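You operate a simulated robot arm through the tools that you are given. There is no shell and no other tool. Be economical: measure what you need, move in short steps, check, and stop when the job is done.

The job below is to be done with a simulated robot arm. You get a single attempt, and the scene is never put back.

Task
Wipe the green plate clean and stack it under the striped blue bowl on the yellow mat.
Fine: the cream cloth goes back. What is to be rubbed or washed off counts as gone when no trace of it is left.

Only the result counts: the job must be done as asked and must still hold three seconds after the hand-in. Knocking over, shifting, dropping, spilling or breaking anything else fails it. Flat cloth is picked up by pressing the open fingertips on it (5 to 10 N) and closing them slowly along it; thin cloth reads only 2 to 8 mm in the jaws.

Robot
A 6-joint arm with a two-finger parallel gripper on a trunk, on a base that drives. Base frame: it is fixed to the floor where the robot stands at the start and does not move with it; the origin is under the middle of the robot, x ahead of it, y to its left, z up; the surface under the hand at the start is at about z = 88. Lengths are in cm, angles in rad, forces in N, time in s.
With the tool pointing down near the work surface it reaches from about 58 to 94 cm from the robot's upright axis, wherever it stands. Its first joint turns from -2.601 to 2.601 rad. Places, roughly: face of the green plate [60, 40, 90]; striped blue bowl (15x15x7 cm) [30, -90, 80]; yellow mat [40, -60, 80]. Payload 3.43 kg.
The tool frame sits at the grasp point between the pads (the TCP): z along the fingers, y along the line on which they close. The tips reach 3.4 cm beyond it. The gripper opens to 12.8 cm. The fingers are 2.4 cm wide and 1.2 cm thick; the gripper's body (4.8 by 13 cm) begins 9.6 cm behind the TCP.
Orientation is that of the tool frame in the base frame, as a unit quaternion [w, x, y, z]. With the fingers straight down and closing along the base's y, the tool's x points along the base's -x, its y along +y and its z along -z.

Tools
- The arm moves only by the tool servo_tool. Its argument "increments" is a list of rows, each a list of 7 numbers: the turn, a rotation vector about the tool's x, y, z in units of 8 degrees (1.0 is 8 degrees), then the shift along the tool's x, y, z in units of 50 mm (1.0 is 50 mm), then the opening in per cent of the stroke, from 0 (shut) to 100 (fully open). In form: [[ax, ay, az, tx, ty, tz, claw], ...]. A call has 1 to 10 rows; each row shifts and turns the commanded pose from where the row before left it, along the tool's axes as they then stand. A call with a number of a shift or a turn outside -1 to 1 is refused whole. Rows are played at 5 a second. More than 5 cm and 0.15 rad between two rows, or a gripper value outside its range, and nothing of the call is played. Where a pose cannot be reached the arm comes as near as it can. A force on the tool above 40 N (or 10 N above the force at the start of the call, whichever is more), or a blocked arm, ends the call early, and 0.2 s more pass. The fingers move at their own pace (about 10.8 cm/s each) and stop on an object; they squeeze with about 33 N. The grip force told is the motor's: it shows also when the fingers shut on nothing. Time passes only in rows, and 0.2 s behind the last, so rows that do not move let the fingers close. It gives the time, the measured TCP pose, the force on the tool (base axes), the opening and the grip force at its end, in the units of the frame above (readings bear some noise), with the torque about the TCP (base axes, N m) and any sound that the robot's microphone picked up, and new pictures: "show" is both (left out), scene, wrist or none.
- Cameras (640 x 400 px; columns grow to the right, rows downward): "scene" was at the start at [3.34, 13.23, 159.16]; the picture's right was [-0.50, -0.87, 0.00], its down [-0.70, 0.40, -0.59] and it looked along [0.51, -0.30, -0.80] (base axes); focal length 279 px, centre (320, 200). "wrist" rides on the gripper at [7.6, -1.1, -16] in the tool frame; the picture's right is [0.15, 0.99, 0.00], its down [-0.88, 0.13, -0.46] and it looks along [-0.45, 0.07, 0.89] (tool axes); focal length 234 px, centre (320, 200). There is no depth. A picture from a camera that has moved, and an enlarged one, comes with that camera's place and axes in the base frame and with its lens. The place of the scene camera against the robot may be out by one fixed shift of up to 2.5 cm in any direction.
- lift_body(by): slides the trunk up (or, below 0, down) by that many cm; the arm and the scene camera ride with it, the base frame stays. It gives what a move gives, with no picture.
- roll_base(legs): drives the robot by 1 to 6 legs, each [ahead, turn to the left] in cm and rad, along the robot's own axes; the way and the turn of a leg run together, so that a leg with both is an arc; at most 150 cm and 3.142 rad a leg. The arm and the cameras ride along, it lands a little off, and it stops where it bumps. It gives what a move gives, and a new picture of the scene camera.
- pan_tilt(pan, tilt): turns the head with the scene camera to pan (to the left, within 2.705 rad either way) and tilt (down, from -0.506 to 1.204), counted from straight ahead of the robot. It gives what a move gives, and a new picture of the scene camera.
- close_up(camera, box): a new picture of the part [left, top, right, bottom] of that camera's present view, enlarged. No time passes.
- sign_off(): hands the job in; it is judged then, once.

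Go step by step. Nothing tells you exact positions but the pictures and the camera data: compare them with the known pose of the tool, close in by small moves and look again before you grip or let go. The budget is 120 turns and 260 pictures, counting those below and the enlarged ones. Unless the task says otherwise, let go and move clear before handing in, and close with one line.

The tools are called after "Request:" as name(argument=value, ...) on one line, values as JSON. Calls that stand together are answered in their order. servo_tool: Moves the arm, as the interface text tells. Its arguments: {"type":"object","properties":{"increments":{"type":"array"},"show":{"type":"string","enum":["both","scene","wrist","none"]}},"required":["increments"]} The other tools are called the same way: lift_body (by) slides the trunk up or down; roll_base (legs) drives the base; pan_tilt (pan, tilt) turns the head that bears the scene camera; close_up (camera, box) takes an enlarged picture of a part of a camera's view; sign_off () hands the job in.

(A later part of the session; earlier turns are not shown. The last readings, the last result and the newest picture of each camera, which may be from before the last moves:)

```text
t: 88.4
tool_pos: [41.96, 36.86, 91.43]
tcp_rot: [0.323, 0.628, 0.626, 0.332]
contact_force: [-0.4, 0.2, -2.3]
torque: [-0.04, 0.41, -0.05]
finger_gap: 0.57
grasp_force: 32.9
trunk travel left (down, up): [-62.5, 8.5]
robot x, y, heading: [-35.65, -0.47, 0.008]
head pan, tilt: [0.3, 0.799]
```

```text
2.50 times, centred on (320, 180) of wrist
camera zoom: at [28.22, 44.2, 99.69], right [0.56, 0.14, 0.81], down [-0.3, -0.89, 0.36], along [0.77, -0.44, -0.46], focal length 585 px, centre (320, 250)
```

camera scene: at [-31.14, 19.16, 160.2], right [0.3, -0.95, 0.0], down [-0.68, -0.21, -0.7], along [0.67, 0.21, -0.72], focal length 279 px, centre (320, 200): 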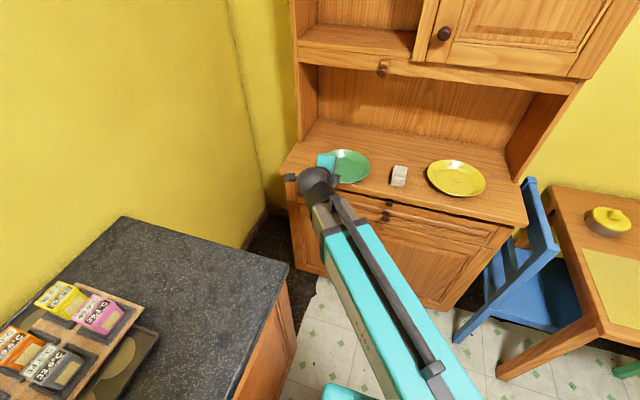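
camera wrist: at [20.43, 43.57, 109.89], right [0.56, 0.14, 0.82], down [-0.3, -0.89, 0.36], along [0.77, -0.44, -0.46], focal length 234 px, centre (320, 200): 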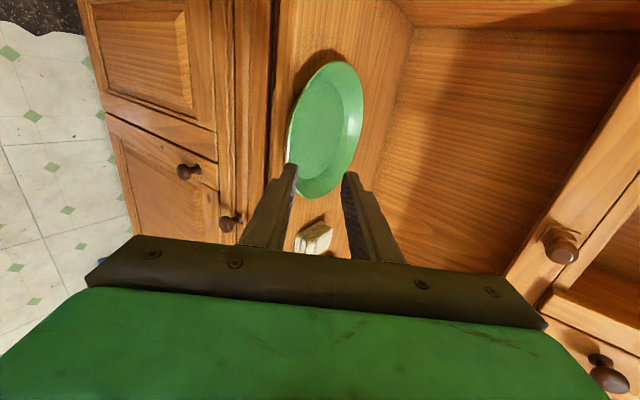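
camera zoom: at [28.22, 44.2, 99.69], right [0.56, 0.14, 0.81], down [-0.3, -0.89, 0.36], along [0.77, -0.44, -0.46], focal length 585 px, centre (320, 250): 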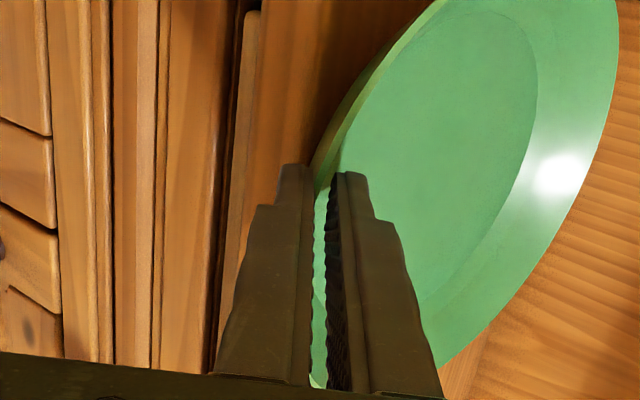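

Gripped (0.57 cm) and already carrying its weight. Lift and check its attitude.

Request:
servo_tool(increments=[[0, 0, 0, 0, 0.25, -0.17, 0], [0, 0, 0, 0, 0.5, -0.34, 0], [0, 0, 0, 0, 0.66, -0.45, 0], [0, 0, 0, 0, 0, 0, 0]])

Request:
close_up(camera="scene", box=[260, 110, 420, 220])

```text
t: 89.4
tool_pos: [42.14, 36.71, 100.03]
tcp_rot: [0.324, 0.627, 0.626, 0.331]
contact_force: [0.4, 0.1, -5.3]
torque: [0.09, 0.45, -0.01]
finger_gap: 0.55
grasp_force: 32.6
trunk travel left (down, up): [-62.5, 8.5]
robot x, y, heading: [-35.48, 0.45, 0.003]
head pan, tilt: [0.3, 0.799]
camera scene: at [-31.07, 19.18, 160.19], right [0.3, -0.95, 0.0], down [-0.68, -0.21, -0.7], along [0.67, 0.21, -0.72], focal length 279 px, centre (320, 200)
camera wrist: at [28.36, 44.15, 108.21], right [0.56, 0.14, 0.81], down [-0.3, -0.89, 0.36], along [0.77, -0.44, -0.46], focal length 234 px, centre (320, 200)
```

scene: 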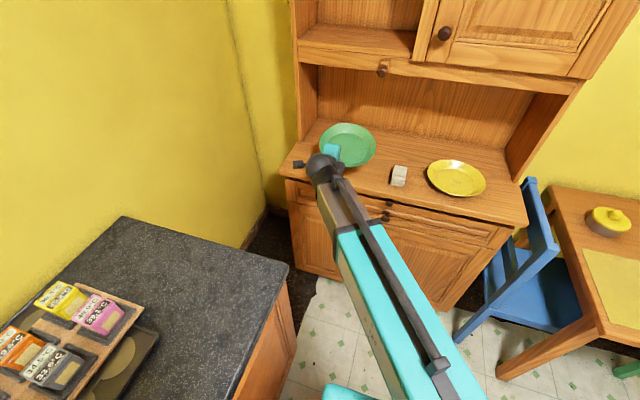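
wrist: 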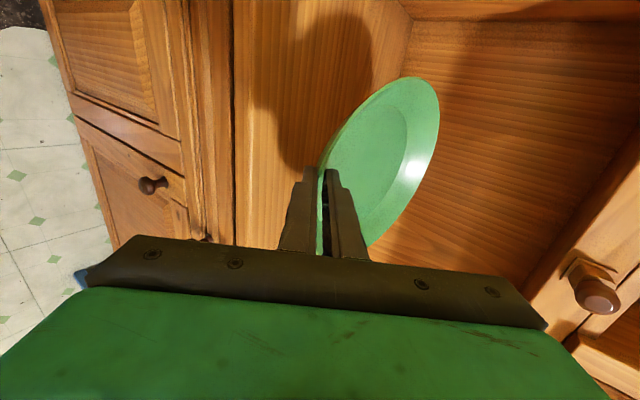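

```text
3.64 times, centred on (340, 165) of scene
camera zoom: at [-31.07, 19.18, 160.19], right [0.3, -0.95, 0.0], down [-0.68, -0.21, -0.7], along [0.67, 0.21, -0.72], focal length 1015 px, centre (247, 327)
```

zoom: 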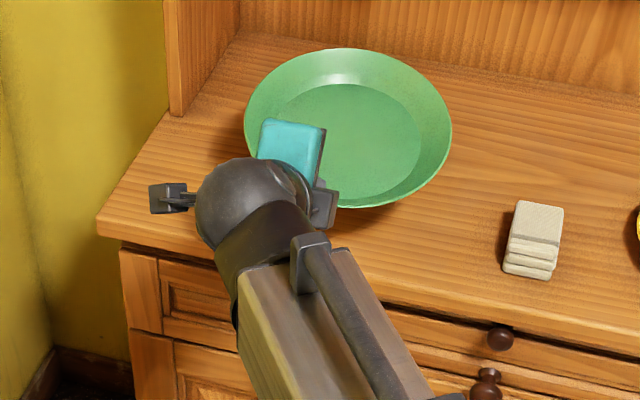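

The plate is securely held, tilted about 10° far side up. Now I look over toward the table to plan the drive.

Request:
pan_tilt(pan=-0.8, tilt=0.65)

```text
t: 90.7
tool_pos: [42.1, 36.83, 100.0]
tcp_rot: [0.325, 0.627, 0.625, 0.332]
contact_force: [0.2, 0.3, -4.5]
torque: [0.08, 0.48, 0.02]
finger_gap: 0.55
grasp_force: 33.0
trunk travel left (down, up): [-62.5, 8.5]
robot x, y, heading: [-35.64, 0.0, 0.004]
head pan, tilt: [-0.799, 0.649]
camera scene: at [-32.7, 10.58, 161.46], right [-0.71, -0.7, 0.0], down [-0.42, 0.43, -0.8], along [0.56, -0.57, -0.6], focal length 279 px, centre (320, 200)
```

scene: 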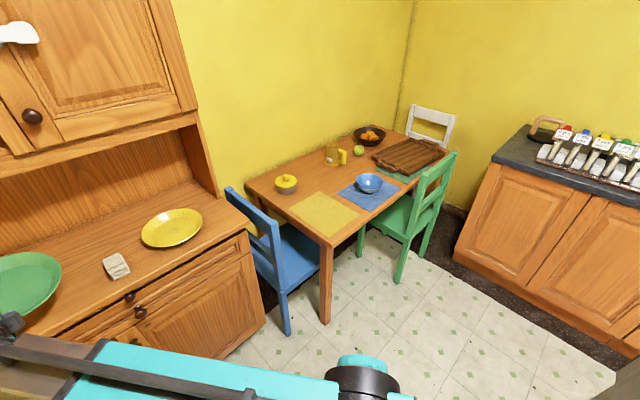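

I can see the table: the mat spans roughly x 20–47, y −74…−51, and its robot-facing edge is at x≈18. I check the space behind and to the right of the robot before driving.

Request:
pan_tilt(pan=-1.9, tilt=0.75)

Request:
pan_tilt(pan=-2.7, tilt=0.75)

```text
t: 92.1
tool_pos: [42.13, 36.77, 99.94]
tcp_rot: [0.324, 0.627, 0.625, 0.332]
contact_force: [0.6, -0.2, -4.6]
torque: [0.02, 0.44, 0.02]
finger_gap: 0.56
grasp_force: 32.9
trunk travel left (down, up): [-62.5, 8.5]
robot x, y, heading: [-35.38, 0.13, 0.004]
head pan, tilt: [-1.901, 0.75]
camera scene: at [-41.43, 8.93, 160.6], right [-0.95, 0.32, 0.0], down [0.22, 0.65, -0.73], along [-0.23, -0.69, -0.68], focal length 279 px, centre (320, 200)
```

scene: 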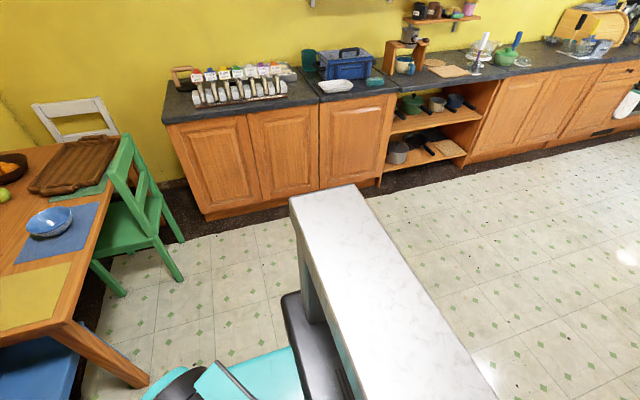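

```text
t: 93.2
tool_pos: [42.14, 36.9, 99.93]
tcp_rot: [0.324, 0.627, 0.625, 0.332]
contact_force: [-0.7, -0.3, -4.2]
torque: [0.08, 0.46, -0.03]
finger_gap: 0.56
grasp_force: 32.8
trunk travel left (down, up): [-62.5, 8.5]
robot x, y, heading: [-35.74, -0.14, 0.001]
head pan, tilt: [-2.7, 0.75]
camera scene: at [-46.25, 13.21, 160.6], right [-0.43, 0.9, 0.0], down [0.62, 0.29, -0.73], along [-0.66, -0.32, -0.68], focal length 279 px, centre (320, 200)
```

scene: 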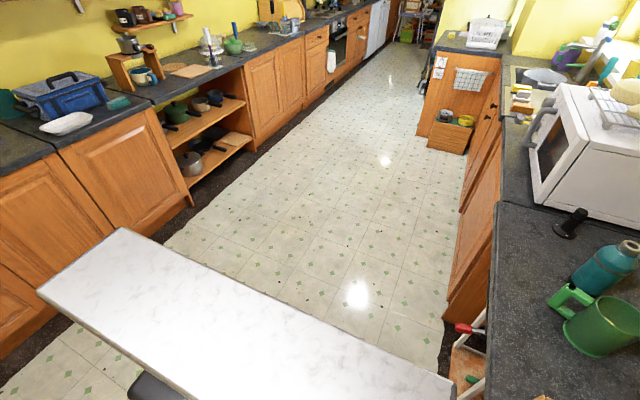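

There's a pale slab close behind that may be part of the robot. I test by rolling forward 2 cm and seeing whether it moves in the picture.

Request:
roll_base(legs=[[2.5, 0]])

```text
t: 94.0
tool_pos: [44.77, 36.75, 99.91]
tcp_rot: [0.324, 0.627, 0.626, 0.332]
contact_force: [0.4, -0.4, -3.8]
torque: [0.04, 0.47, -0.03]
finger_gap: 0.55
grasp_force: 33.3
trunk travel left (down, up): [-62.5, 8.5]
robot x, y, heading: [-32.87, 0.21, 0.002]
head pan, tilt: [-2.7, 0.75]
camera scene: at [-43.58, 13.23, 160.61], right [-0.43, 0.9, 0.0], down [0.61, 0.29, -0.73], along [-0.66, -0.31, -0.68], focal length 279 px, centre (320, 200)
```

scene: 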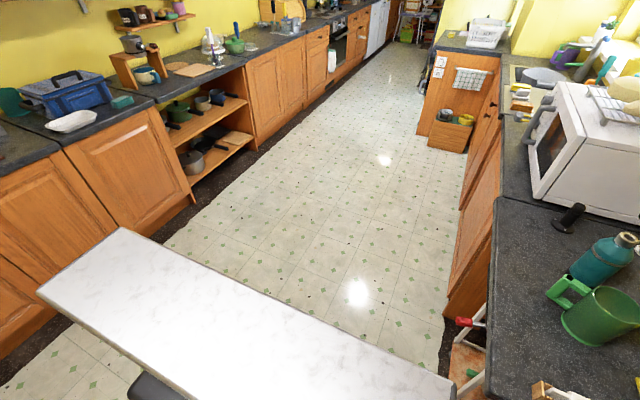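

The slab is part of the robot, so the floor behind is free. I raise the plate and bring it to the robot's centreline over the counter.

Request:
servo_tool(increments=[[0, 0, 0, 0, 0.5, -0.34, 0], [0, 0, 0, 0, 0.5, -0.34, 0], [0, 0, 0, -0.5, 0.1, 0.15, 0], [0, 0, 0, -0.9, 0.1, 0.15, 0], [0, 0, 0, -0.9, 0, 0, 0], [0, 0, 0, -0.9, 0, 0, 0], [0, 0, 0, -0.9, 0, 0, 0], [0, 0, 0, -0.9, 0, 0, 0], [0, 0, 0, -0.9, 0, 0, 0], [0, 0, 0, 0, 0, 0, 0]])

Request:
pan_tilt(pan=-0.2, tilt=0.75)

```text
t: 96.2
tool_pos: [46.73, 7.14, 105.84]
tcp_rot: [0.323, 0.628, 0.625, 0.333]
contact_force: [-0.3, 0.7, -3.6]
torque: [0.07, 0.45, 0.0]
finger_gap: 0.55
grasp_force: 32.8
trunk travel left (down, up): [-62.5, 8.5]
robot x, y, heading: [-33.35, 0.02, 0.008]
head pan, tilt: [-2.7, 0.75]
camera scene: at [-43.68, 13.19, 160.6], right [-0.43, 0.9, 0.0], down [0.62, 0.29, -0.73], along [-0.66, -0.31, -0.68], focal length 279 px, centre (320, 200)
camera wrist: at [32.96, 14.49, 114.07], right [0.56, 0.14, 0.81], down [-0.3, -0.89, 0.36], along [0.77, -0.44, -0.46], focal length 234 px, centre (320, 200)
```

scene: 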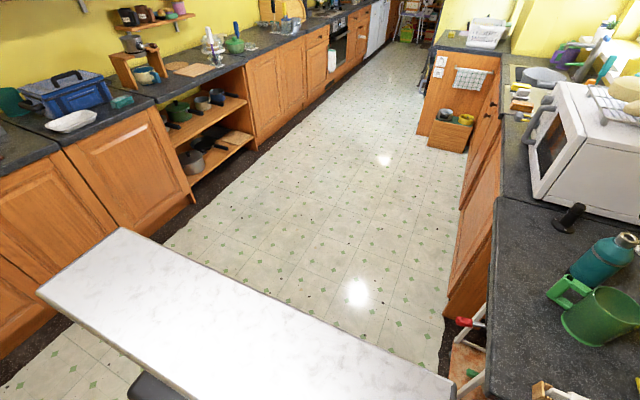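
wrist: 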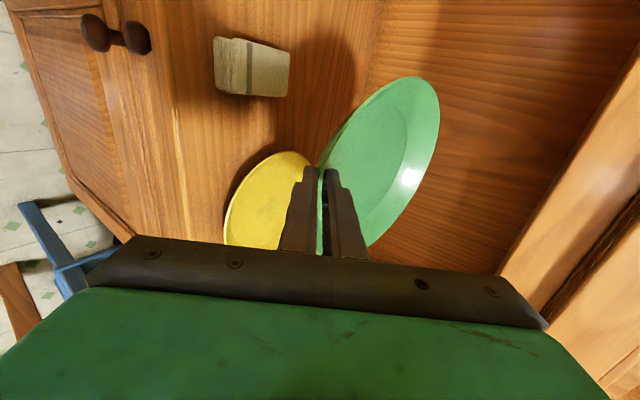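

```text
t: 98.5
tool_pos: [46.69, 7.18, 105.84]
tcp_rot: [0.323, 0.627, 0.626, 0.332]
contact_force: [0.2, -0.2, -4.1]
torque: [0.03, 0.44, 0.02]
finger_gap: 0.59
grasp_force: 33.2
trunk travel left (down, up): [-62.5, 8.5]
robot x, y, heading: [-33.26, -0.09, 0.005]
head pan, tilt: [-0.201, 0.75]
camera scene: at [-28.08, 15.13, 160.6], right [-0.2, -0.98, 0.0], down [-0.67, 0.13, -0.73], along [0.72, -0.14, -0.68], focal length 279 px, centre (320, 200)
```

scene: 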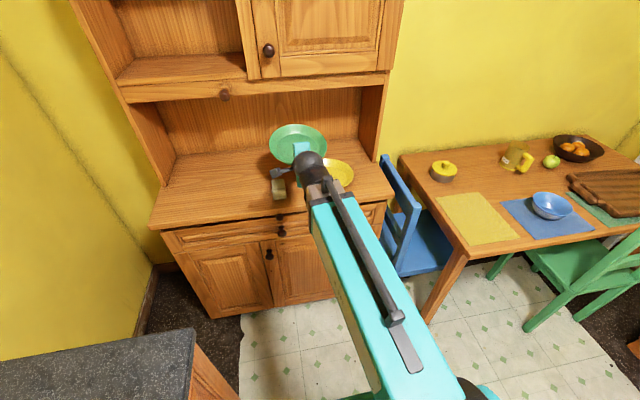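

I back up 8 cm and turn right toward the mat.

Request:
roll_base(legs=[[-8, 0], [0, -0.777]])

```text
t: 102.4
tool_pos: [20.85, -51.05, 105.86]
tcp_rot: [0.426, 0.818, 0.34, 0.185]
contact_force: [0.2, 0.2, -4.2]
torque: [0.35, 0.25, 0.03]
finger_gap: 0.54
grasp_force: 33.2
trunk travel left (down, up): [-62.5, 8.5]
robot x, y, heading: [-42.1, -1.32, -0.773]
head pan, tilt: [-0.201, 0.75]
camera scene: at [-27.27, 7.32, 160.61], right [-0.83, -0.56, 0.0], down [-0.38, 0.56, -0.73], along [0.41, -0.6, -0.68], focal length 279 px, centre (320, 200)
```

scene: 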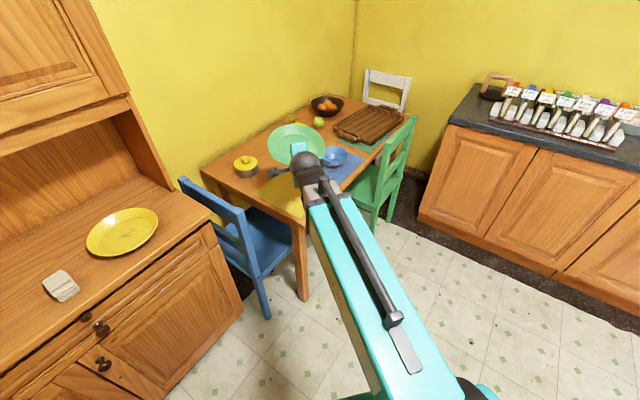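

Request:
close_up(camera="wrist", box=[0, 0, 640, 400])

Request:
close_up(camera="scene", box=[200, 90, 420, 230])

```text
1.00 times, centred on (320, 200) of wrist (not enlarged: the box is as wide or as high as the picture)
camera zoom: at [16.21, -36.11, 114.1], right [0.5, -0.3, 0.81], down [-0.83, -0.42, 0.36], along [0.24, -0.86, -0.46], focal length 234 px, centre (320, 200)
```

zoom: 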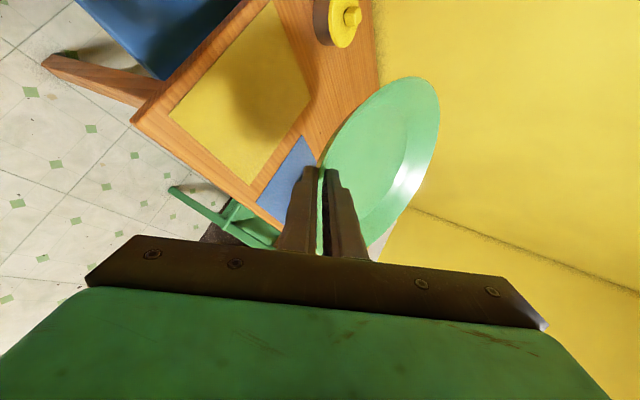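

```text
2.86 times, centred on (310, 160) of scene
camera zoom: at [-27.27, 7.32, 160.61], right [-0.83, -0.56, 0.0], down [-0.38, 0.56, -0.73], along [0.41, -0.6, -0.68], focal length 797 px, centre (349, 314)
```

zoom: 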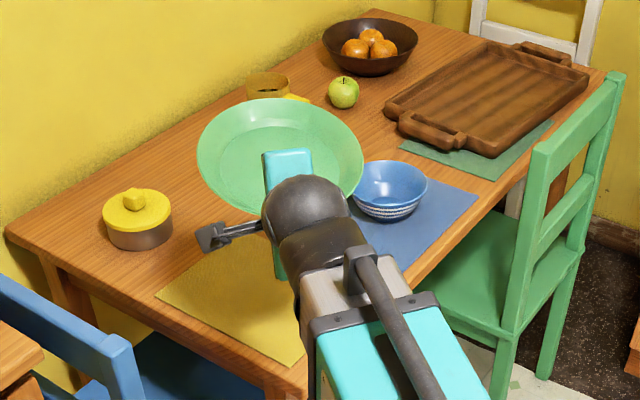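

The mat is centred at about (35.5, -62.8), 25 x 20 cm. I level the plate and move it over the mat at height, then look.

Request:
servo_tool(increments=[[0.625, 0, 0, 0, 0, 0, 0], [0.625, 0, 0, 0, 0, 0, 0], [0, 0, 0, 0.18, 0.53, 0.54, 0], [0, 0, 0, 0.18, 0.54, 0.55, 0], [0, 0, 0, 0, 0, 0, 0]])

Request:
close_up(camera="scene", box=[200, 90, 420, 230])

```text
t: 103.6
tool_pos: [27.68, -55.14, 105.86]
tcp_rot: [0.352, 0.852, 0.355, 0.154]
contact_force: [0.4, 0.3, -3.4]
torque: [0.36, 0.32, 0.02]
finger_gap: 0.55
grasp_force: 33.7
trunk travel left (down, up): [-62.5, 8.5]
robot x, y, heading: [-41.85, -0.83, -0.768]
head pan, tilt: [-0.201, 0.75]
camera scene: at [-27.18, 7.37, 160.6], right [-0.83, -0.56, 0.0], down [-0.39, 0.56, -0.73], along [0.41, -0.6, -0.68], focal length 279 px, centre (320, 200)
camera wrist: at [24.22, -41.37, 116.37], right [0.59, -0.39, 0.7], down [-0.78, -0.47, 0.4], along [0.17, -0.79, -0.58], focal length 234 px, centre (320, 200)
```

scene: 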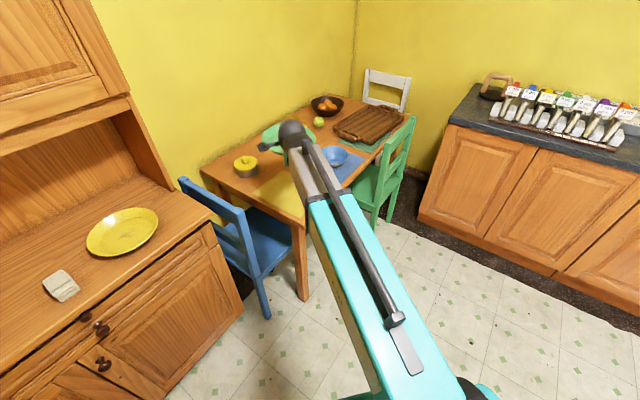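
wrist: 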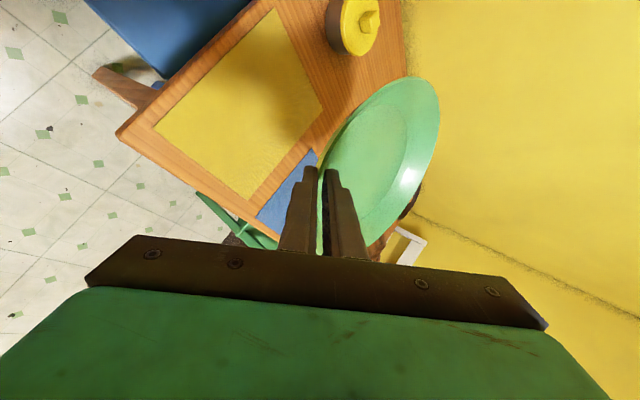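

```text
2.86 times, centred on (310, 160) of scene
camera zoom: at [-27.18, 7.37, 160.6], right [-0.83, -0.56, 0.0], down [-0.39, 0.56, -0.73], along [0.41, -0.6, -0.68], focal length 797 px, centre (349, 314)
```

zoom: 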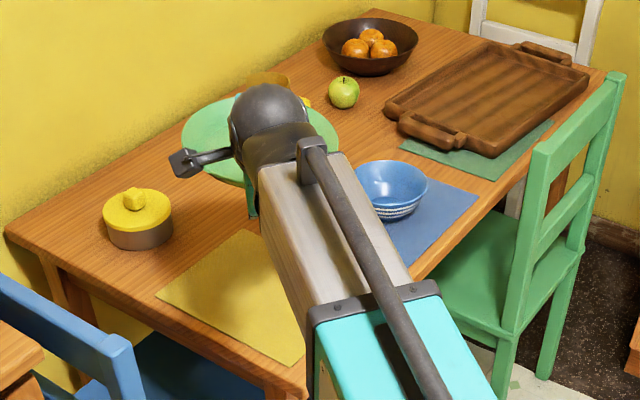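

Re-triangulating: mat plane z≈76, mat centre about (37, -64.3). I adjust forward 2 cm and lower the trunk by 15.

Request:
servo_tool(increments=[[0, 0, 0, -0.026, 0.294, 0.3, 0], [0, 0, 0, 0, 0, 0, 0]], show="none")

Request:
lift_body(by=-15)

Request:
pan_tilt(pan=-0.15, tilt=0.8)

Request:
close_up(camera="wrist", box=[60, 0, 460, 260])

```text
t: 104.2
tool_pos: [28.9, -56.61, 105.83]
tcp_rot: [0.352, 0.851, 0.357, 0.154]
contact_force: [-0.3, 0.7, -3.8]
torque: [0.35, 0.29, 0.02]
finger_gap: 0.57
grasp_force: 32.8
trunk travel left (down, up): [-62.5, 8.5]
robot x, y, heading: [-41.85, -0.39, -0.773]
head pan, tilt: [-0.201, 0.75]
```

```text
t: 105.9
tool_pos: [29.04, -56.57, 90.9]
tcp_rot: [0.352, 0.852, 0.356, 0.154]
contact_force: [0.3, -0.3, -3.5]
torque: [0.39, 0.26, -0.03]
finger_gap: 0.54
grasp_force: 33.0
trunk travel left (down, up): [-47.5, 23.5]
robot x, y, heading: [-41.95, -0.84, -0.769]
head pan, tilt: [-0.201, 0.75]
```

```text
t: 106.5
tool_pos: [28.95, -56.67, 90.8]
tcp_rot: [0.352, 0.852, 0.356, 0.155]
contact_force: [-1.0, -0.4, -4.4]
torque: [0.33, 0.28, 0.0]
finger_gap: 0.56
grasp_force: 32.5
trunk travel left (down, up): [-47.5, 23.5]
robot x, y, heading: [-41.52, -0.71, -0.77]
head pan, tilt: [-0.15, 0.799]
camera scene: at [-26.96, 7.77, 145.2], right [-0.8, -0.61, 0.0], down [-0.43, 0.57, -0.7], along [0.42, -0.55, -0.72], focal length 279 px, centre (320, 200)
```

scene: 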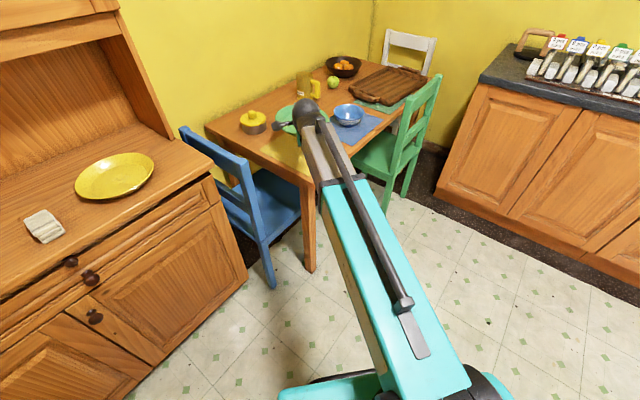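

```text
1.54 times, centred on (260, 130) of wrist
camera zoom: at [25.55, -42.93, 101.36], right [0.59, -0.39, 0.7], down [-0.78, -0.47, 0.4], along [0.17, -0.79, -0.58], focal length 360 px, centre (412, 308)
```

zoom: 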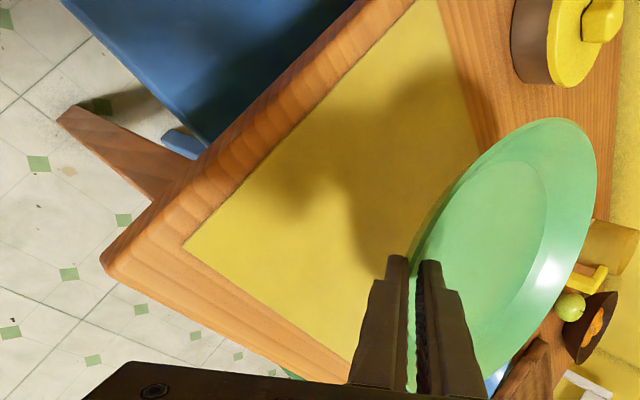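

The mat plane is z≈75.8 and the plate is over its centre. I lower 10 cm and check.

Request:
servo_tool(increments=[[0, 0, 0, 0, -0.48, 0.47, 0], [0, 0, 0, 0, -0.48, 0.47, 0], [0, 0, 0, 0, -0.36, 0.36, 0], [0, 0, 0, 0, -0.08, 0.08, 0], [0, 0, 0, 0, 0, 0, 0]])

Request:
close_up(camera="scene", box=[220, 80, 400, 200])

Request:
close_up(camera="wrist", box=[60, 0, 460, 260])

```text
t: 107.8
tool_pos: [29.03, -56.56, 81.0]
tcp_rot: [0.353, 0.852, 0.356, 0.154]
contact_force: [-0.1, 0.6, -3.9]
torque: [0.35, 0.29, 0.0]
finger_gap: 0.54
grasp_force: 33.2
trunk travel left (down, up): [-47.5, 23.5]
robot x, y, heading: [-41.97, -0.6, -0.771]
head pan, tilt: [-0.15, 0.799]
camera scene: at [-26.96, 7.77, 145.2], right [-0.8, -0.61, 0.0], down [-0.43, 0.57, -0.7], along [0.42, -0.55, -0.72], focal length 279 px, centre (320, 200)
camera wrist: at [25.66, -42.78, 91.53], right [0.59, -0.39, 0.7], down [-0.78, -0.47, 0.4], along [0.17, -0.79, -0.58], focal length 234 px, centre (320, 200)
```

scene: 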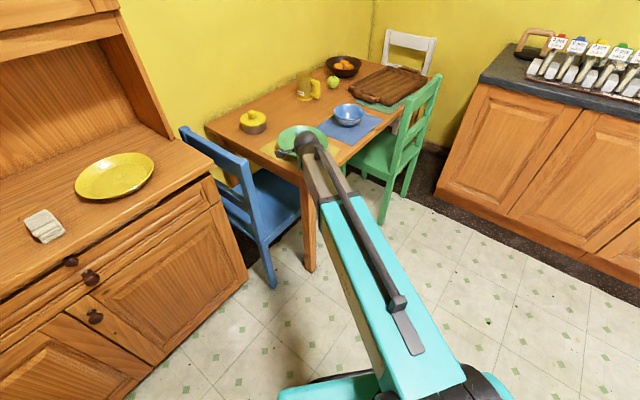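
wrist: 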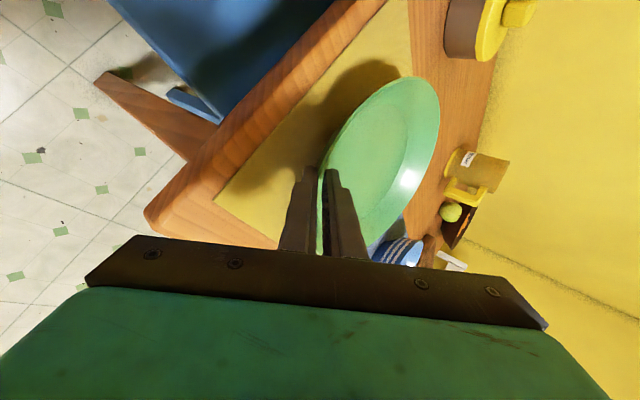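

```text
3.33 times, centred on (310, 140) of scene
camera zoom: at [-26.96, 7.77, 145.2], right [-0.8, -0.61, 0.0], down [-0.43, 0.57, -0.7], along [0.42, -0.55, -0.72], focal length 930 px, centre (353, 400)
```

zoom: 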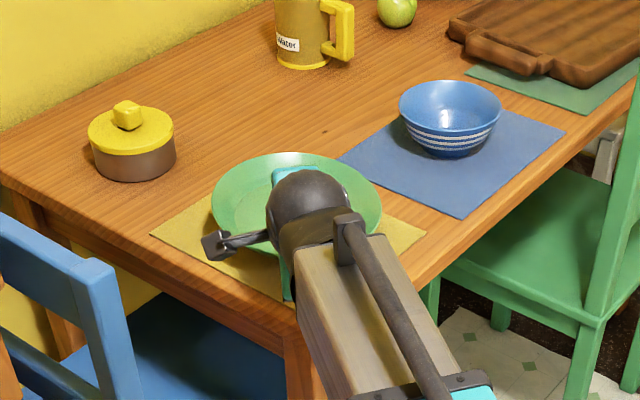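

```text
1.54 times, centred on (260, 130) of wrist
camera zoom: at [25.66, -42.78, 91.53], right [0.59, -0.39, 0.7], down [-0.78, -0.47, 0.4], along [0.17, -0.79, -0.58], focal length 360 px, centre (412, 308)
```

zoom: 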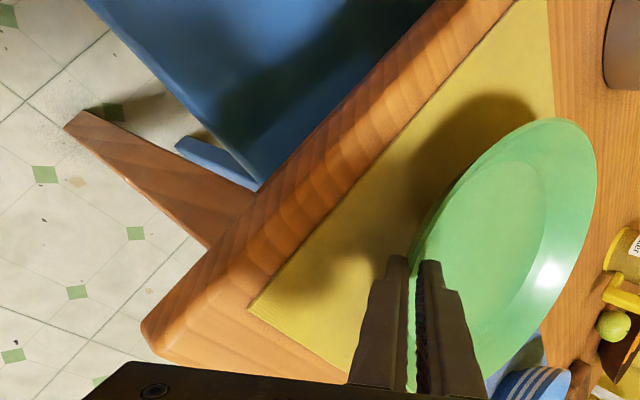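

Nearly centred; I nudge 6 mm to the left and lower slowly while watching force.

Request:
servo_tool(increments=[[0, 0, 0, 0.12, -0.04, 0.04, 0], [0, 0, 0, 0, -0.04, 0.04, 0], [0, 0, 0, 0, -0.04, 0.04, 0], [0, 0, 0, 0, 0, 0, 0]], show="none")

Request:
close_up(camera="scene", box=[260, 110, 350, 170])

```text
t: 108.8
tool_pos: [29.43, -56.17, 80.26]
tcp_rot: [0.352, 0.852, 0.355, 0.155]
contact_force: [0.0, 1.0, -4.1]
torque: [0.35, 0.27, -0.04]
finger_gap: 0.54
grasp_force: 32.9
trunk travel left (down, up): [-47.5, 23.5]
robot x, y, heading: [-41.7, -1.0, -0.77]
head pan, tilt: [-0.15, 0.799]
```

```text
6.67 times, centred on (305, 140) of scene
camera zoom: at [-26.96, 7.77, 145.2], right [-0.8, -0.61, 0.0], down [-0.43, 0.57, -0.7], along [0.42, -0.55, -0.72], focal length 1860 px, centre (420, 600)
```

zoom: 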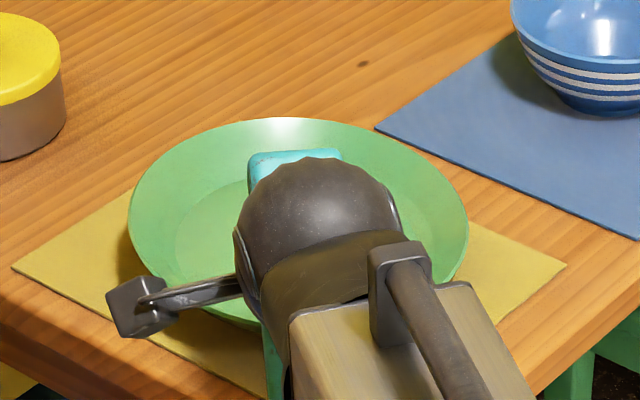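

Request:
servo_tool(increments=[[0, 0, 0, 0, -0.03, 0.03, 0], [0, 0, 0, 0, -0.03, 0.03, 0], [0, 0, 0, 0, 0, 0, 0]], show="none")

```text
t: 109.5
tool_pos: [29.46, -56.17, 79.78]
tcp_rot: [0.352, 0.852, 0.356, 0.154]
contact_force: [-0.6, 0.0, -4.4]
torque: [0.35, 0.3, -0.02]
finger_gap: 0.55
grasp_force: 32.6
trunk travel left (down, up): [-47.5, 23.5]
robot x, y, heading: [-41.9, -1.28, -0.769]
head pan, tilt: [-0.15, 0.799]
```

Request:
servo_tool(increments=[[0, 0, 0, 0, -0.03, 0.03, 0], [0, 0, 0, 0, -0.03, 0.03, 0], [0, 0, 0, 0, 0, 0, 0]], show="none")

Request:
close_up(camera="wrist", box=[200, 60, 460, 260])

```text
t: 110.3
tool_pos: [29.46, -56.17, 79.51]
tcp_rot: [0.355, 0.851, 0.356, 0.155]
contact_force: [0.6, 0.4, 7.3]
torque: [-0.48, 0.31, 0.05]
finger_gap: 0.53
grasp_force: 33.4
trunk travel left (down, up): [-47.5, 23.5]
robot x, y, heading: [-41.59, -0.72, -0.77]
head pan, tilt: [-0.15, 0.799]
```

```text
2.00 times, centred on (330, 160) of wrist
camera zoom: at [25.98, -42.33, 89.96], right [0.59, -0.39, 0.71], down [-0.79, -0.47, 0.4], along [0.18, -0.79, -0.58], focal length 468 px, centre (300, 280)
```

zoom: 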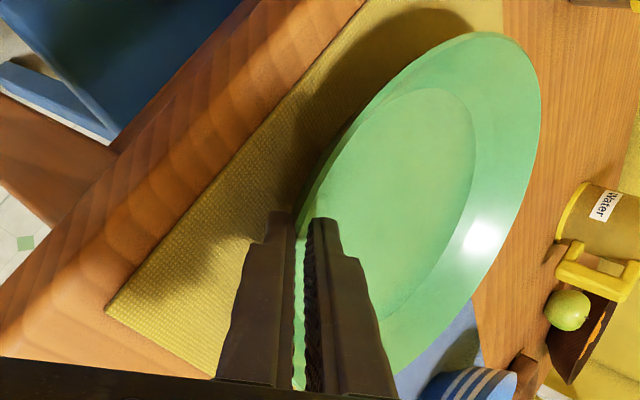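

The plate has touched down on one side. I open gradually so it settles.

Request:
servo_tool(increments=[[0, 0, 0, 0, 0.015, -0.015, 0], [0, 0, 0, 0, 0, 0, 7], [0, 0, 0, 0, 0, 0, 10], [0, 0, 0, 0, 0, 0, 13], [0, 0, 0, 0, 0, 0, 13]], show="none")

Request:
close_up(camera="wrist", box=[200, 60, 460, 260])

Request:
close_up(camera="scene", box=[260, 110, 350, 170])

```text
t: 111.5
tool_pos: [29.39, -56.14, 79.41]
tcp_rot: [0.352, 0.852, 0.355, 0.155]
contact_force: [-0.3, 0.3, -0.1]
torque: [0.01, -0.03, 0.03]
finger_gap: 1.66
grasp_force: 0.0
trunk travel left (down, up): [-47.5, 23.5]
robot x, y, heading: [-41.82, -1.06, -0.773]
head pan, tilt: [-0.15, 0.799]
```

```text
2.00 times, centred on (330, 160) of wrist
camera zoom: at [25.99, -42.37, 89.96], right [0.59, -0.39, 0.7], down [-0.78, -0.47, 0.4], along [0.18, -0.79, -0.58], focal length 468 px, centre (300, 280)
```

zoom: 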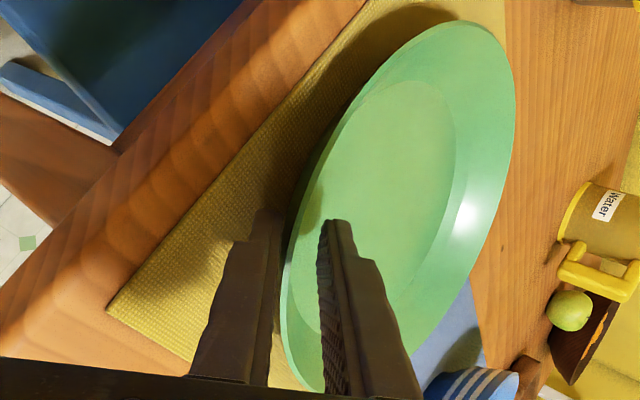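

```text
6.67 times, centred on (305, 140) of scene
camera zoom: at [-27.0, 7.8, 145.2], right [-0.8, -0.61, 0.0], down [-0.43, 0.57, -0.7], along [0.42, -0.55, -0.72], focal length 1860 px, centre (420, 600)
```

zoom: 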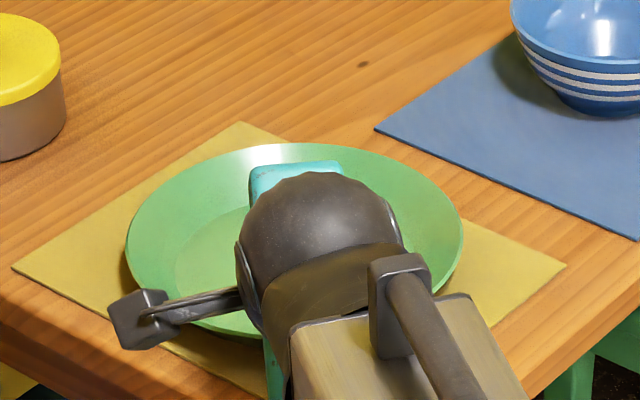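

The plate has settled flat on the mat and the fingers are free. I withdraw along the wall, then rise.

Request:
servo_tool(increments=[[0, 0, 0, 0, 0, -0.3, 13], [0, 0, 0, 0, 0, -0.5, 14], [0, 0, 0, 0, 0, -0.6, 14], [0, 0, 0, 0, 0.5, -0.5, 20], [0, 0, 0, 0, 0.5, -0.5, 30], [0, 0, 0, 0, 0.5, -0.5, 30], [0, 0, 0, 0, 0, 0, 30]])

Request:
close_up(camera="scene", box=[230, 80, 390, 190])

```text
t: 113.2
tool_pos: [25.75, -52.74, 95.14]
tcp_rot: [0.353, 0.852, 0.355, 0.155]
contact_force: [0.2, 0.1, 0.3]
torque: [0.02, 0.0, 0.02]
finger_gap: 3.82
grasp_force: 0.1
trunk travel left (down, up): [-47.5, 23.5]
robot x, y, heading: [-41.64, -0.9, -0.773]
head pan, tilt: [-0.15, 0.799]
camera scene: at [-27.01, 7.81, 145.2], right [-0.8, -0.61, 0.0], down [-0.43, 0.57, -0.7], along [0.42, -0.55, -0.72], focal length 279 px, centre (320, 200)
camera wrist: at [22.39, -38.94, 105.65], right [0.59, -0.39, 0.7], down [-0.78, -0.47, 0.4], along [0.18, -0.79, -0.58], focal length 234 px, centre (320, 200)
```

scene: 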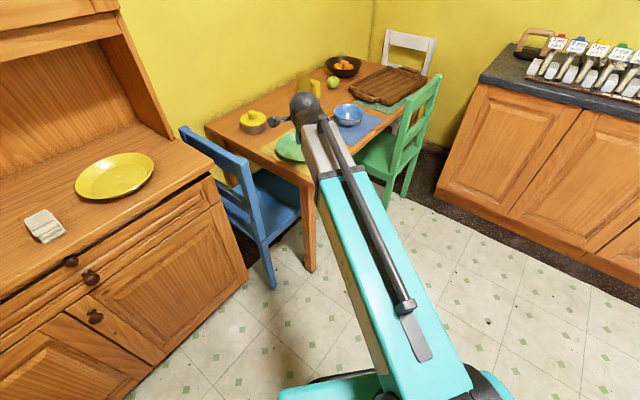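
wrist: 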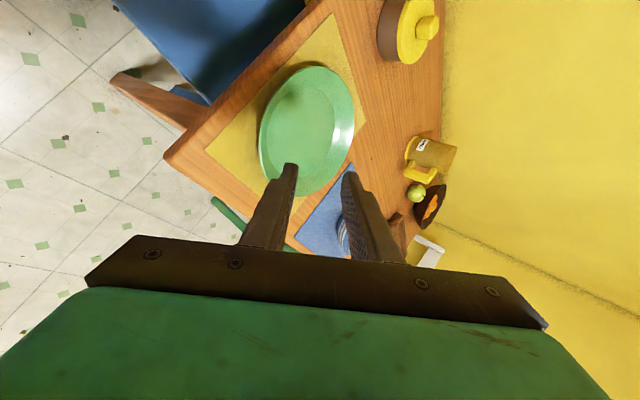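

```text
3.64 times, centred on (310, 135) of scene
camera zoom: at [-27.01, 7.81, 145.2], right [-0.8, -0.61, 0.0], down [-0.43, 0.57, -0.7], along [0.42, -0.55, -0.72], focal length 1015 px, centre (356, 436)
```

zoom: 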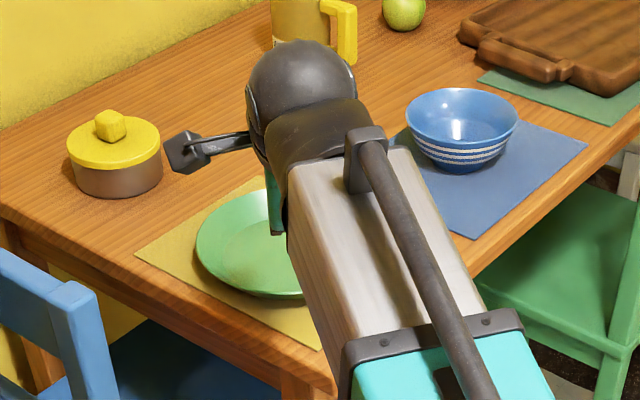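

The plate sits on the mat. For the bowl I set the lean to 25°, raise, and roll forward 30 cm so both bowl and plate are within reach.

Request:
servo_tool(increments=[[0, 0, 0, 0, 0.5, -0.5, 40], [0, 0, 0, 0, 0.5, -0.5, 40], [0.9, 0, 0, 0, 0, 0, 40], [0.9, 0, 0, 0, 0, 0, 40], [0.76, 0, 0, 0, 0, 0, 40], [0, 0, 0, 0, 0, 0, 40]], show="none")

Request:
roll_base(legs=[[30, 0]])

Request:
close_up(camera="wrist", box=[0, 0, 640, 400])

```text
t: 114.5
tool_pos: [25.63, -52.78, 102.1]
tcp_rot: [0.194, 0.901, 0.378, 0.088]
contact_force: [-1.1, 0.0, 0.0]
torque: [-0.02, 0.02, 0.04]
finger_gap: 5.12
grasp_force: 0.1
trunk travel left (down, up): [-47.5, 23.5]
robot x, y, heading: [-42.29, -0.72, -0.768]
head pan, tilt: [-0.15, 0.799]
```

```text
t: 116.8
tool_pos: [46.95, -73.22, 102.08]
tcp_rot: [0.196, 0.901, 0.378, 0.089]
contact_force: [-0.2, -0.3, -0.3]
torque: [-0.01, 0.0, 0.01]
finger_gap: 5.1
grasp_force: 0.0
trunk travel left (down, up): [-47.5, 23.5]
robot x, y, heading: [-20.69, -21.3, -0.768]
head pan, tilt: [-0.15, 0.799]
camera scene: at [-5.89, -12.64, 145.2], right [-0.79, -0.61, 0.0], down [-0.43, 0.57, -0.7], along [0.42, -0.55, -0.72], focal length 279 px, centre (320, 200)
```

scene: 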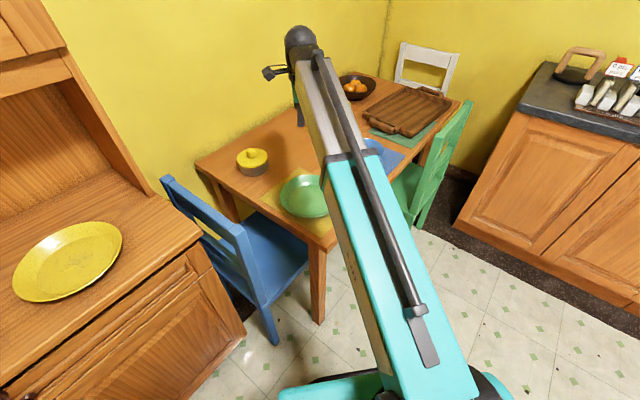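

```text
1.00 times, centred on (320, 200) of wrist (not enlarged: the box is as wide or as high as the picture)
camera zoom: at [46.56, -62.54, 116.19], right [0.74, -0.53, 0.42], down [-0.67, -0.58, 0.46], along [0.0, -0.62, -0.79], focal length 234 px, centre (320, 200)
```

zoom: 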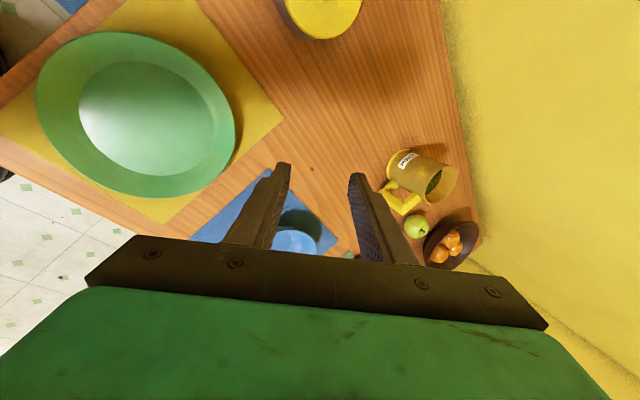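

Bowl centre is about (31.8, -91.2), rim z≈82.7. I move to a point above its near rim.

Request:
servo_tool(increments=[[0, 0, 0, -0.67, -0.32, 0.1, 30], [0, 0, 0, -0.67, -0.32, 0.1, 30], [0, 0, 0, -0.67, -0.32, 0.1, 30], [0, 0, 0, -0.67, -0.32, 0.1, 30], [0, 0, 0, -0.67, -0.32, 0.1, 30], [0, 0, 0, -0.67, -0.32, 0.1, 30], [0, 0, 0, -0.67, -0.32, 0.1, 30], [0, 0, 0, 0, 0, 0, 30]])

Request:
close_up(camera="wrist", box=[220, 60, 460, 260])

```text
t: 118.6
tool_pos: [24.55, -83.8, 93.95]
tcp_rot: [0.196, 0.9, 0.379, 0.088]
contact_force: [-0.5, 0.0, 0.0]
torque: [-0.03, 0.02, -0.01]
finger_gap: 3.84
grasp_force: 0.0
trunk travel left (down, up): [-47.5, 23.5]
robot x, y, heading: [-21.0, -21.12, -0.769]
head pan, tilt: [-0.15, 0.799]
camera scene: at [-5.92, -12.66, 145.2], right [-0.79, -0.61, 0.0], down [-0.43, 0.57, -0.7], along [0.42, -0.55, -0.72], focal length 279 px, centre (320, 200)
camera wrist: at [24.25, -73.22, 108.07], right [0.74, -0.53, 0.42], down [-0.67, -0.58, 0.46], along [0.0, -0.62, -0.79], focal length 234 px, centre (320, 200)
```

scene: 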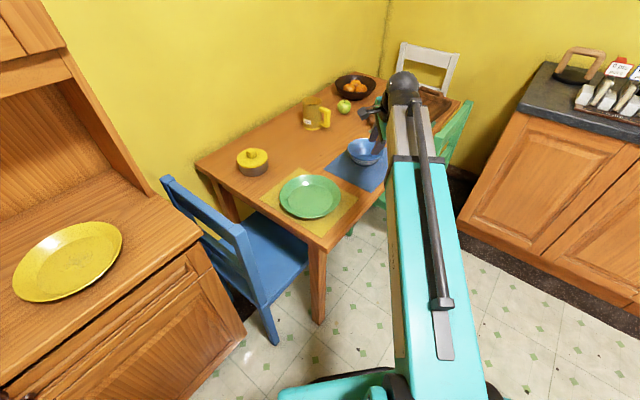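
wrist: 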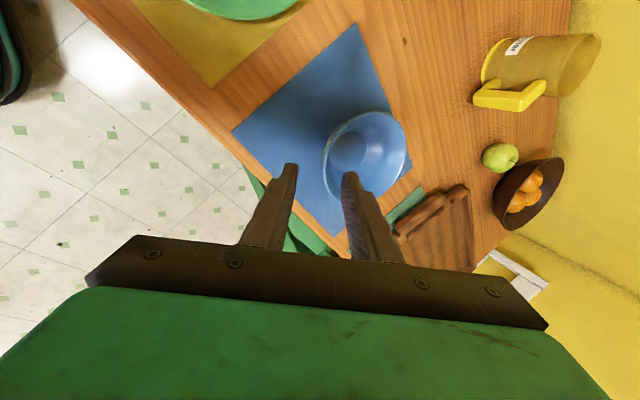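

```text
2.00 times, centred on (340, 160) of wrist
camera zoom: at [24.25, -73.22, 108.07], right [0.74, -0.53, 0.42], down [-0.67, -0.58, 0.46], along [0.0, -0.62, -0.79], focal length 468 px, centre (280, 280)
```

zoom: 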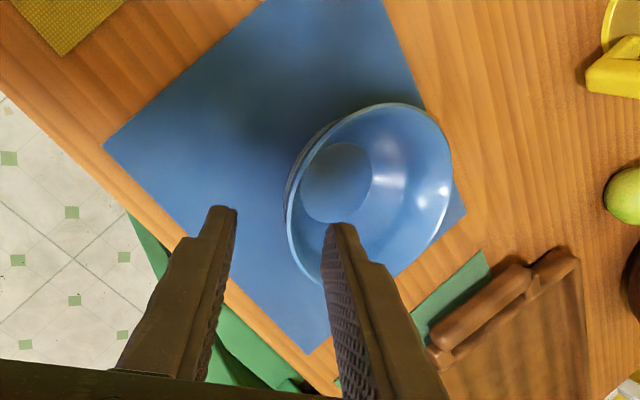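

The near rim is at about (28.7, -87.9, 82.7). I advance along the tool axis with a small correction and check before straddling.

Request:
servo_tool(increments=[[0, 0, 0, 0, 0.1, 0.5, 30], [0, 0, 0, 0, 0, 0.6, 30], [0, 0, 0, 0, 0, 0.5, 30], [0, 0, 0, 0, 0, 0, 30]], show="none")

Request:
close_up(camera="wrist", box=[220, 60, 460, 260])

Request:
close_up(camera="scene", box=[330, 90, 430, 190])

```text
t: 119.6
tool_pos: [27.24, -86.34, 86.82]
tcp_rot: [0.195, 0.901, 0.378, 0.089]
contact_force: [0.7, 0.3, -1.4]
torque: [0.02, 0.0, -0.02]
finger_gap: 3.87
grasp_force: 0.0
trunk travel left (down, up): [-47.5, 23.5]
robot x, y, heading: [-21.13, -21.72, -0.771]
head pan, tilt: [-0.15, 0.799]
```

```text
2.00 times, centred on (340, 160) of wrist
camera zoom: at [26.9, -75.73, 100.85], right [0.74, -0.53, 0.42], down [-0.67, -0.58, 0.46], along [0.0, -0.62, -0.79], focal length 468 px, centre (280, 280)
```

zoom: 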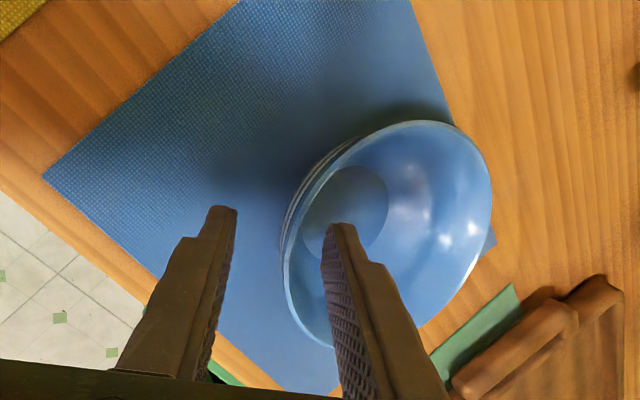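

```text
4.00 times, centred on (380, 140) of scene
camera zoom: at [-5.89, -12.65, 145.2], right [-0.79, -0.61, 0.0], down [-0.43, 0.57, -0.7], along [0.42, -0.55, -0.72], focal length 1116 px, centre (80, 440)
```

zoom: 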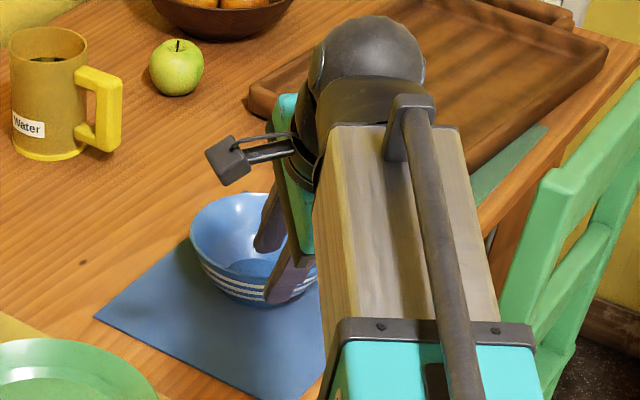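

Good centring. Advance 3.4 cm so the rim sits between the pads.

Request:
servo_tool(increments=[[0, 0, 0, 0, 0.05, 0.24, 30], [0, 0, 0, 0, 0, 0.24, 30], [0, 0, 0, 0, 0, 0.2, 30], [0, 0, 0, 0, 0, 0, 30]], show="none")

Request:
close_up(camera="wrist", box=[220, 100, 420, 260])

```text
t: 120.6
tool_pos: [28.25, -87.57, 83.97]
tcp_rot: [0.196, 0.901, 0.378, 0.088]
contact_force: [0.5, -0.7, -0.9]
torque: [-0.01, -0.02, -0.01]
finger_gap: 3.86
grasp_force: 0.0
trunk travel left (down, up): [-47.5, 23.5]
robot x, y, heading: [-20.76, -21.31, -0.765]
head pan, tilt: [-0.15, 0.799]
```

```text
2.50 times, centred on (320, 180) of wrist
camera zoom: at [28.03, -76.94, 97.95], right [0.74, -0.53, 0.42], down [-0.67, -0.58, 0.46], along [0.0, -0.62, -0.79], focal length 585 px, centre (320, 250)
```

zoom: 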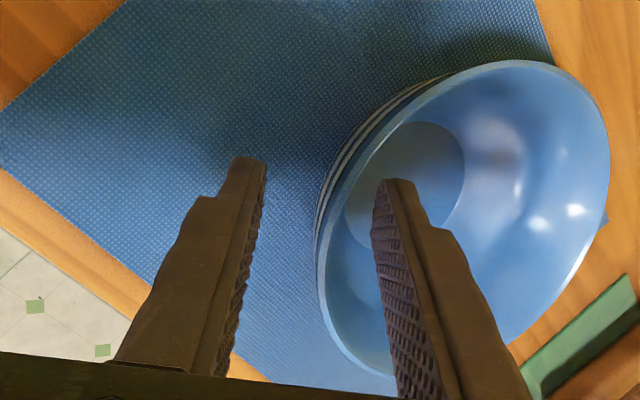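

Centred. Closing on the bowl's wall.

Request:
servo_tool(increments=[[0, 0, 0, 0, 0, 0, 20], [0, 0, 0, 0, 0, 0, 12], [0, 0, 0, 0, 0, 0, 6], [0, 0, 0, 0, 0, 0, 0], [0, 0, 0, 0, 0, 0, 0], [0, 0, 0, 0, 0, 0, 0]], show="none")

Request:
close_up(camera="wrist", box=[220, 100, 420, 260])

```text
t: 122.0
tool_pos: [28.35, -87.64, 83.94]
tcp_rot: [0.196, 0.9, 0.379, 0.09]
contact_force: [1.6, -1.2, 5.4]
torque: [-0.08, -0.32, 0.02]
finger_gap: 0.96
grasp_force: 33.0
trunk travel left (down, up): [-47.5, 23.5]
robot x, y, heading: [-21.0, -21.65, -0.767]
head pan, tilt: [-0.15, 0.799]
```

```text
2.50 times, centred on (320, 180) of wrist
camera zoom: at [28.02, -76.92, 98.0], right [0.74, -0.53, 0.42], down [-0.67, -0.58, 0.46], along [0.0, -0.62, -0.78], focal length 585 px, centre (320, 250)
```

zoom: 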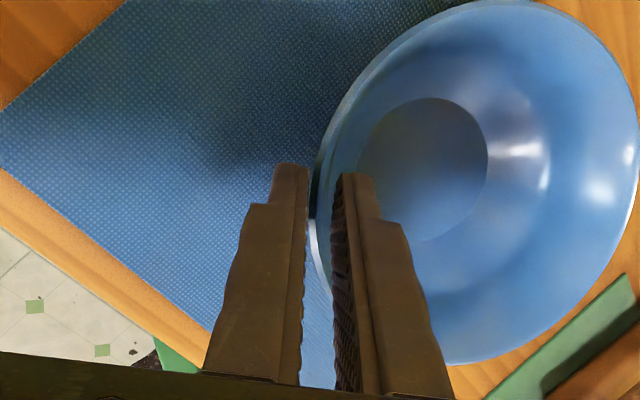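

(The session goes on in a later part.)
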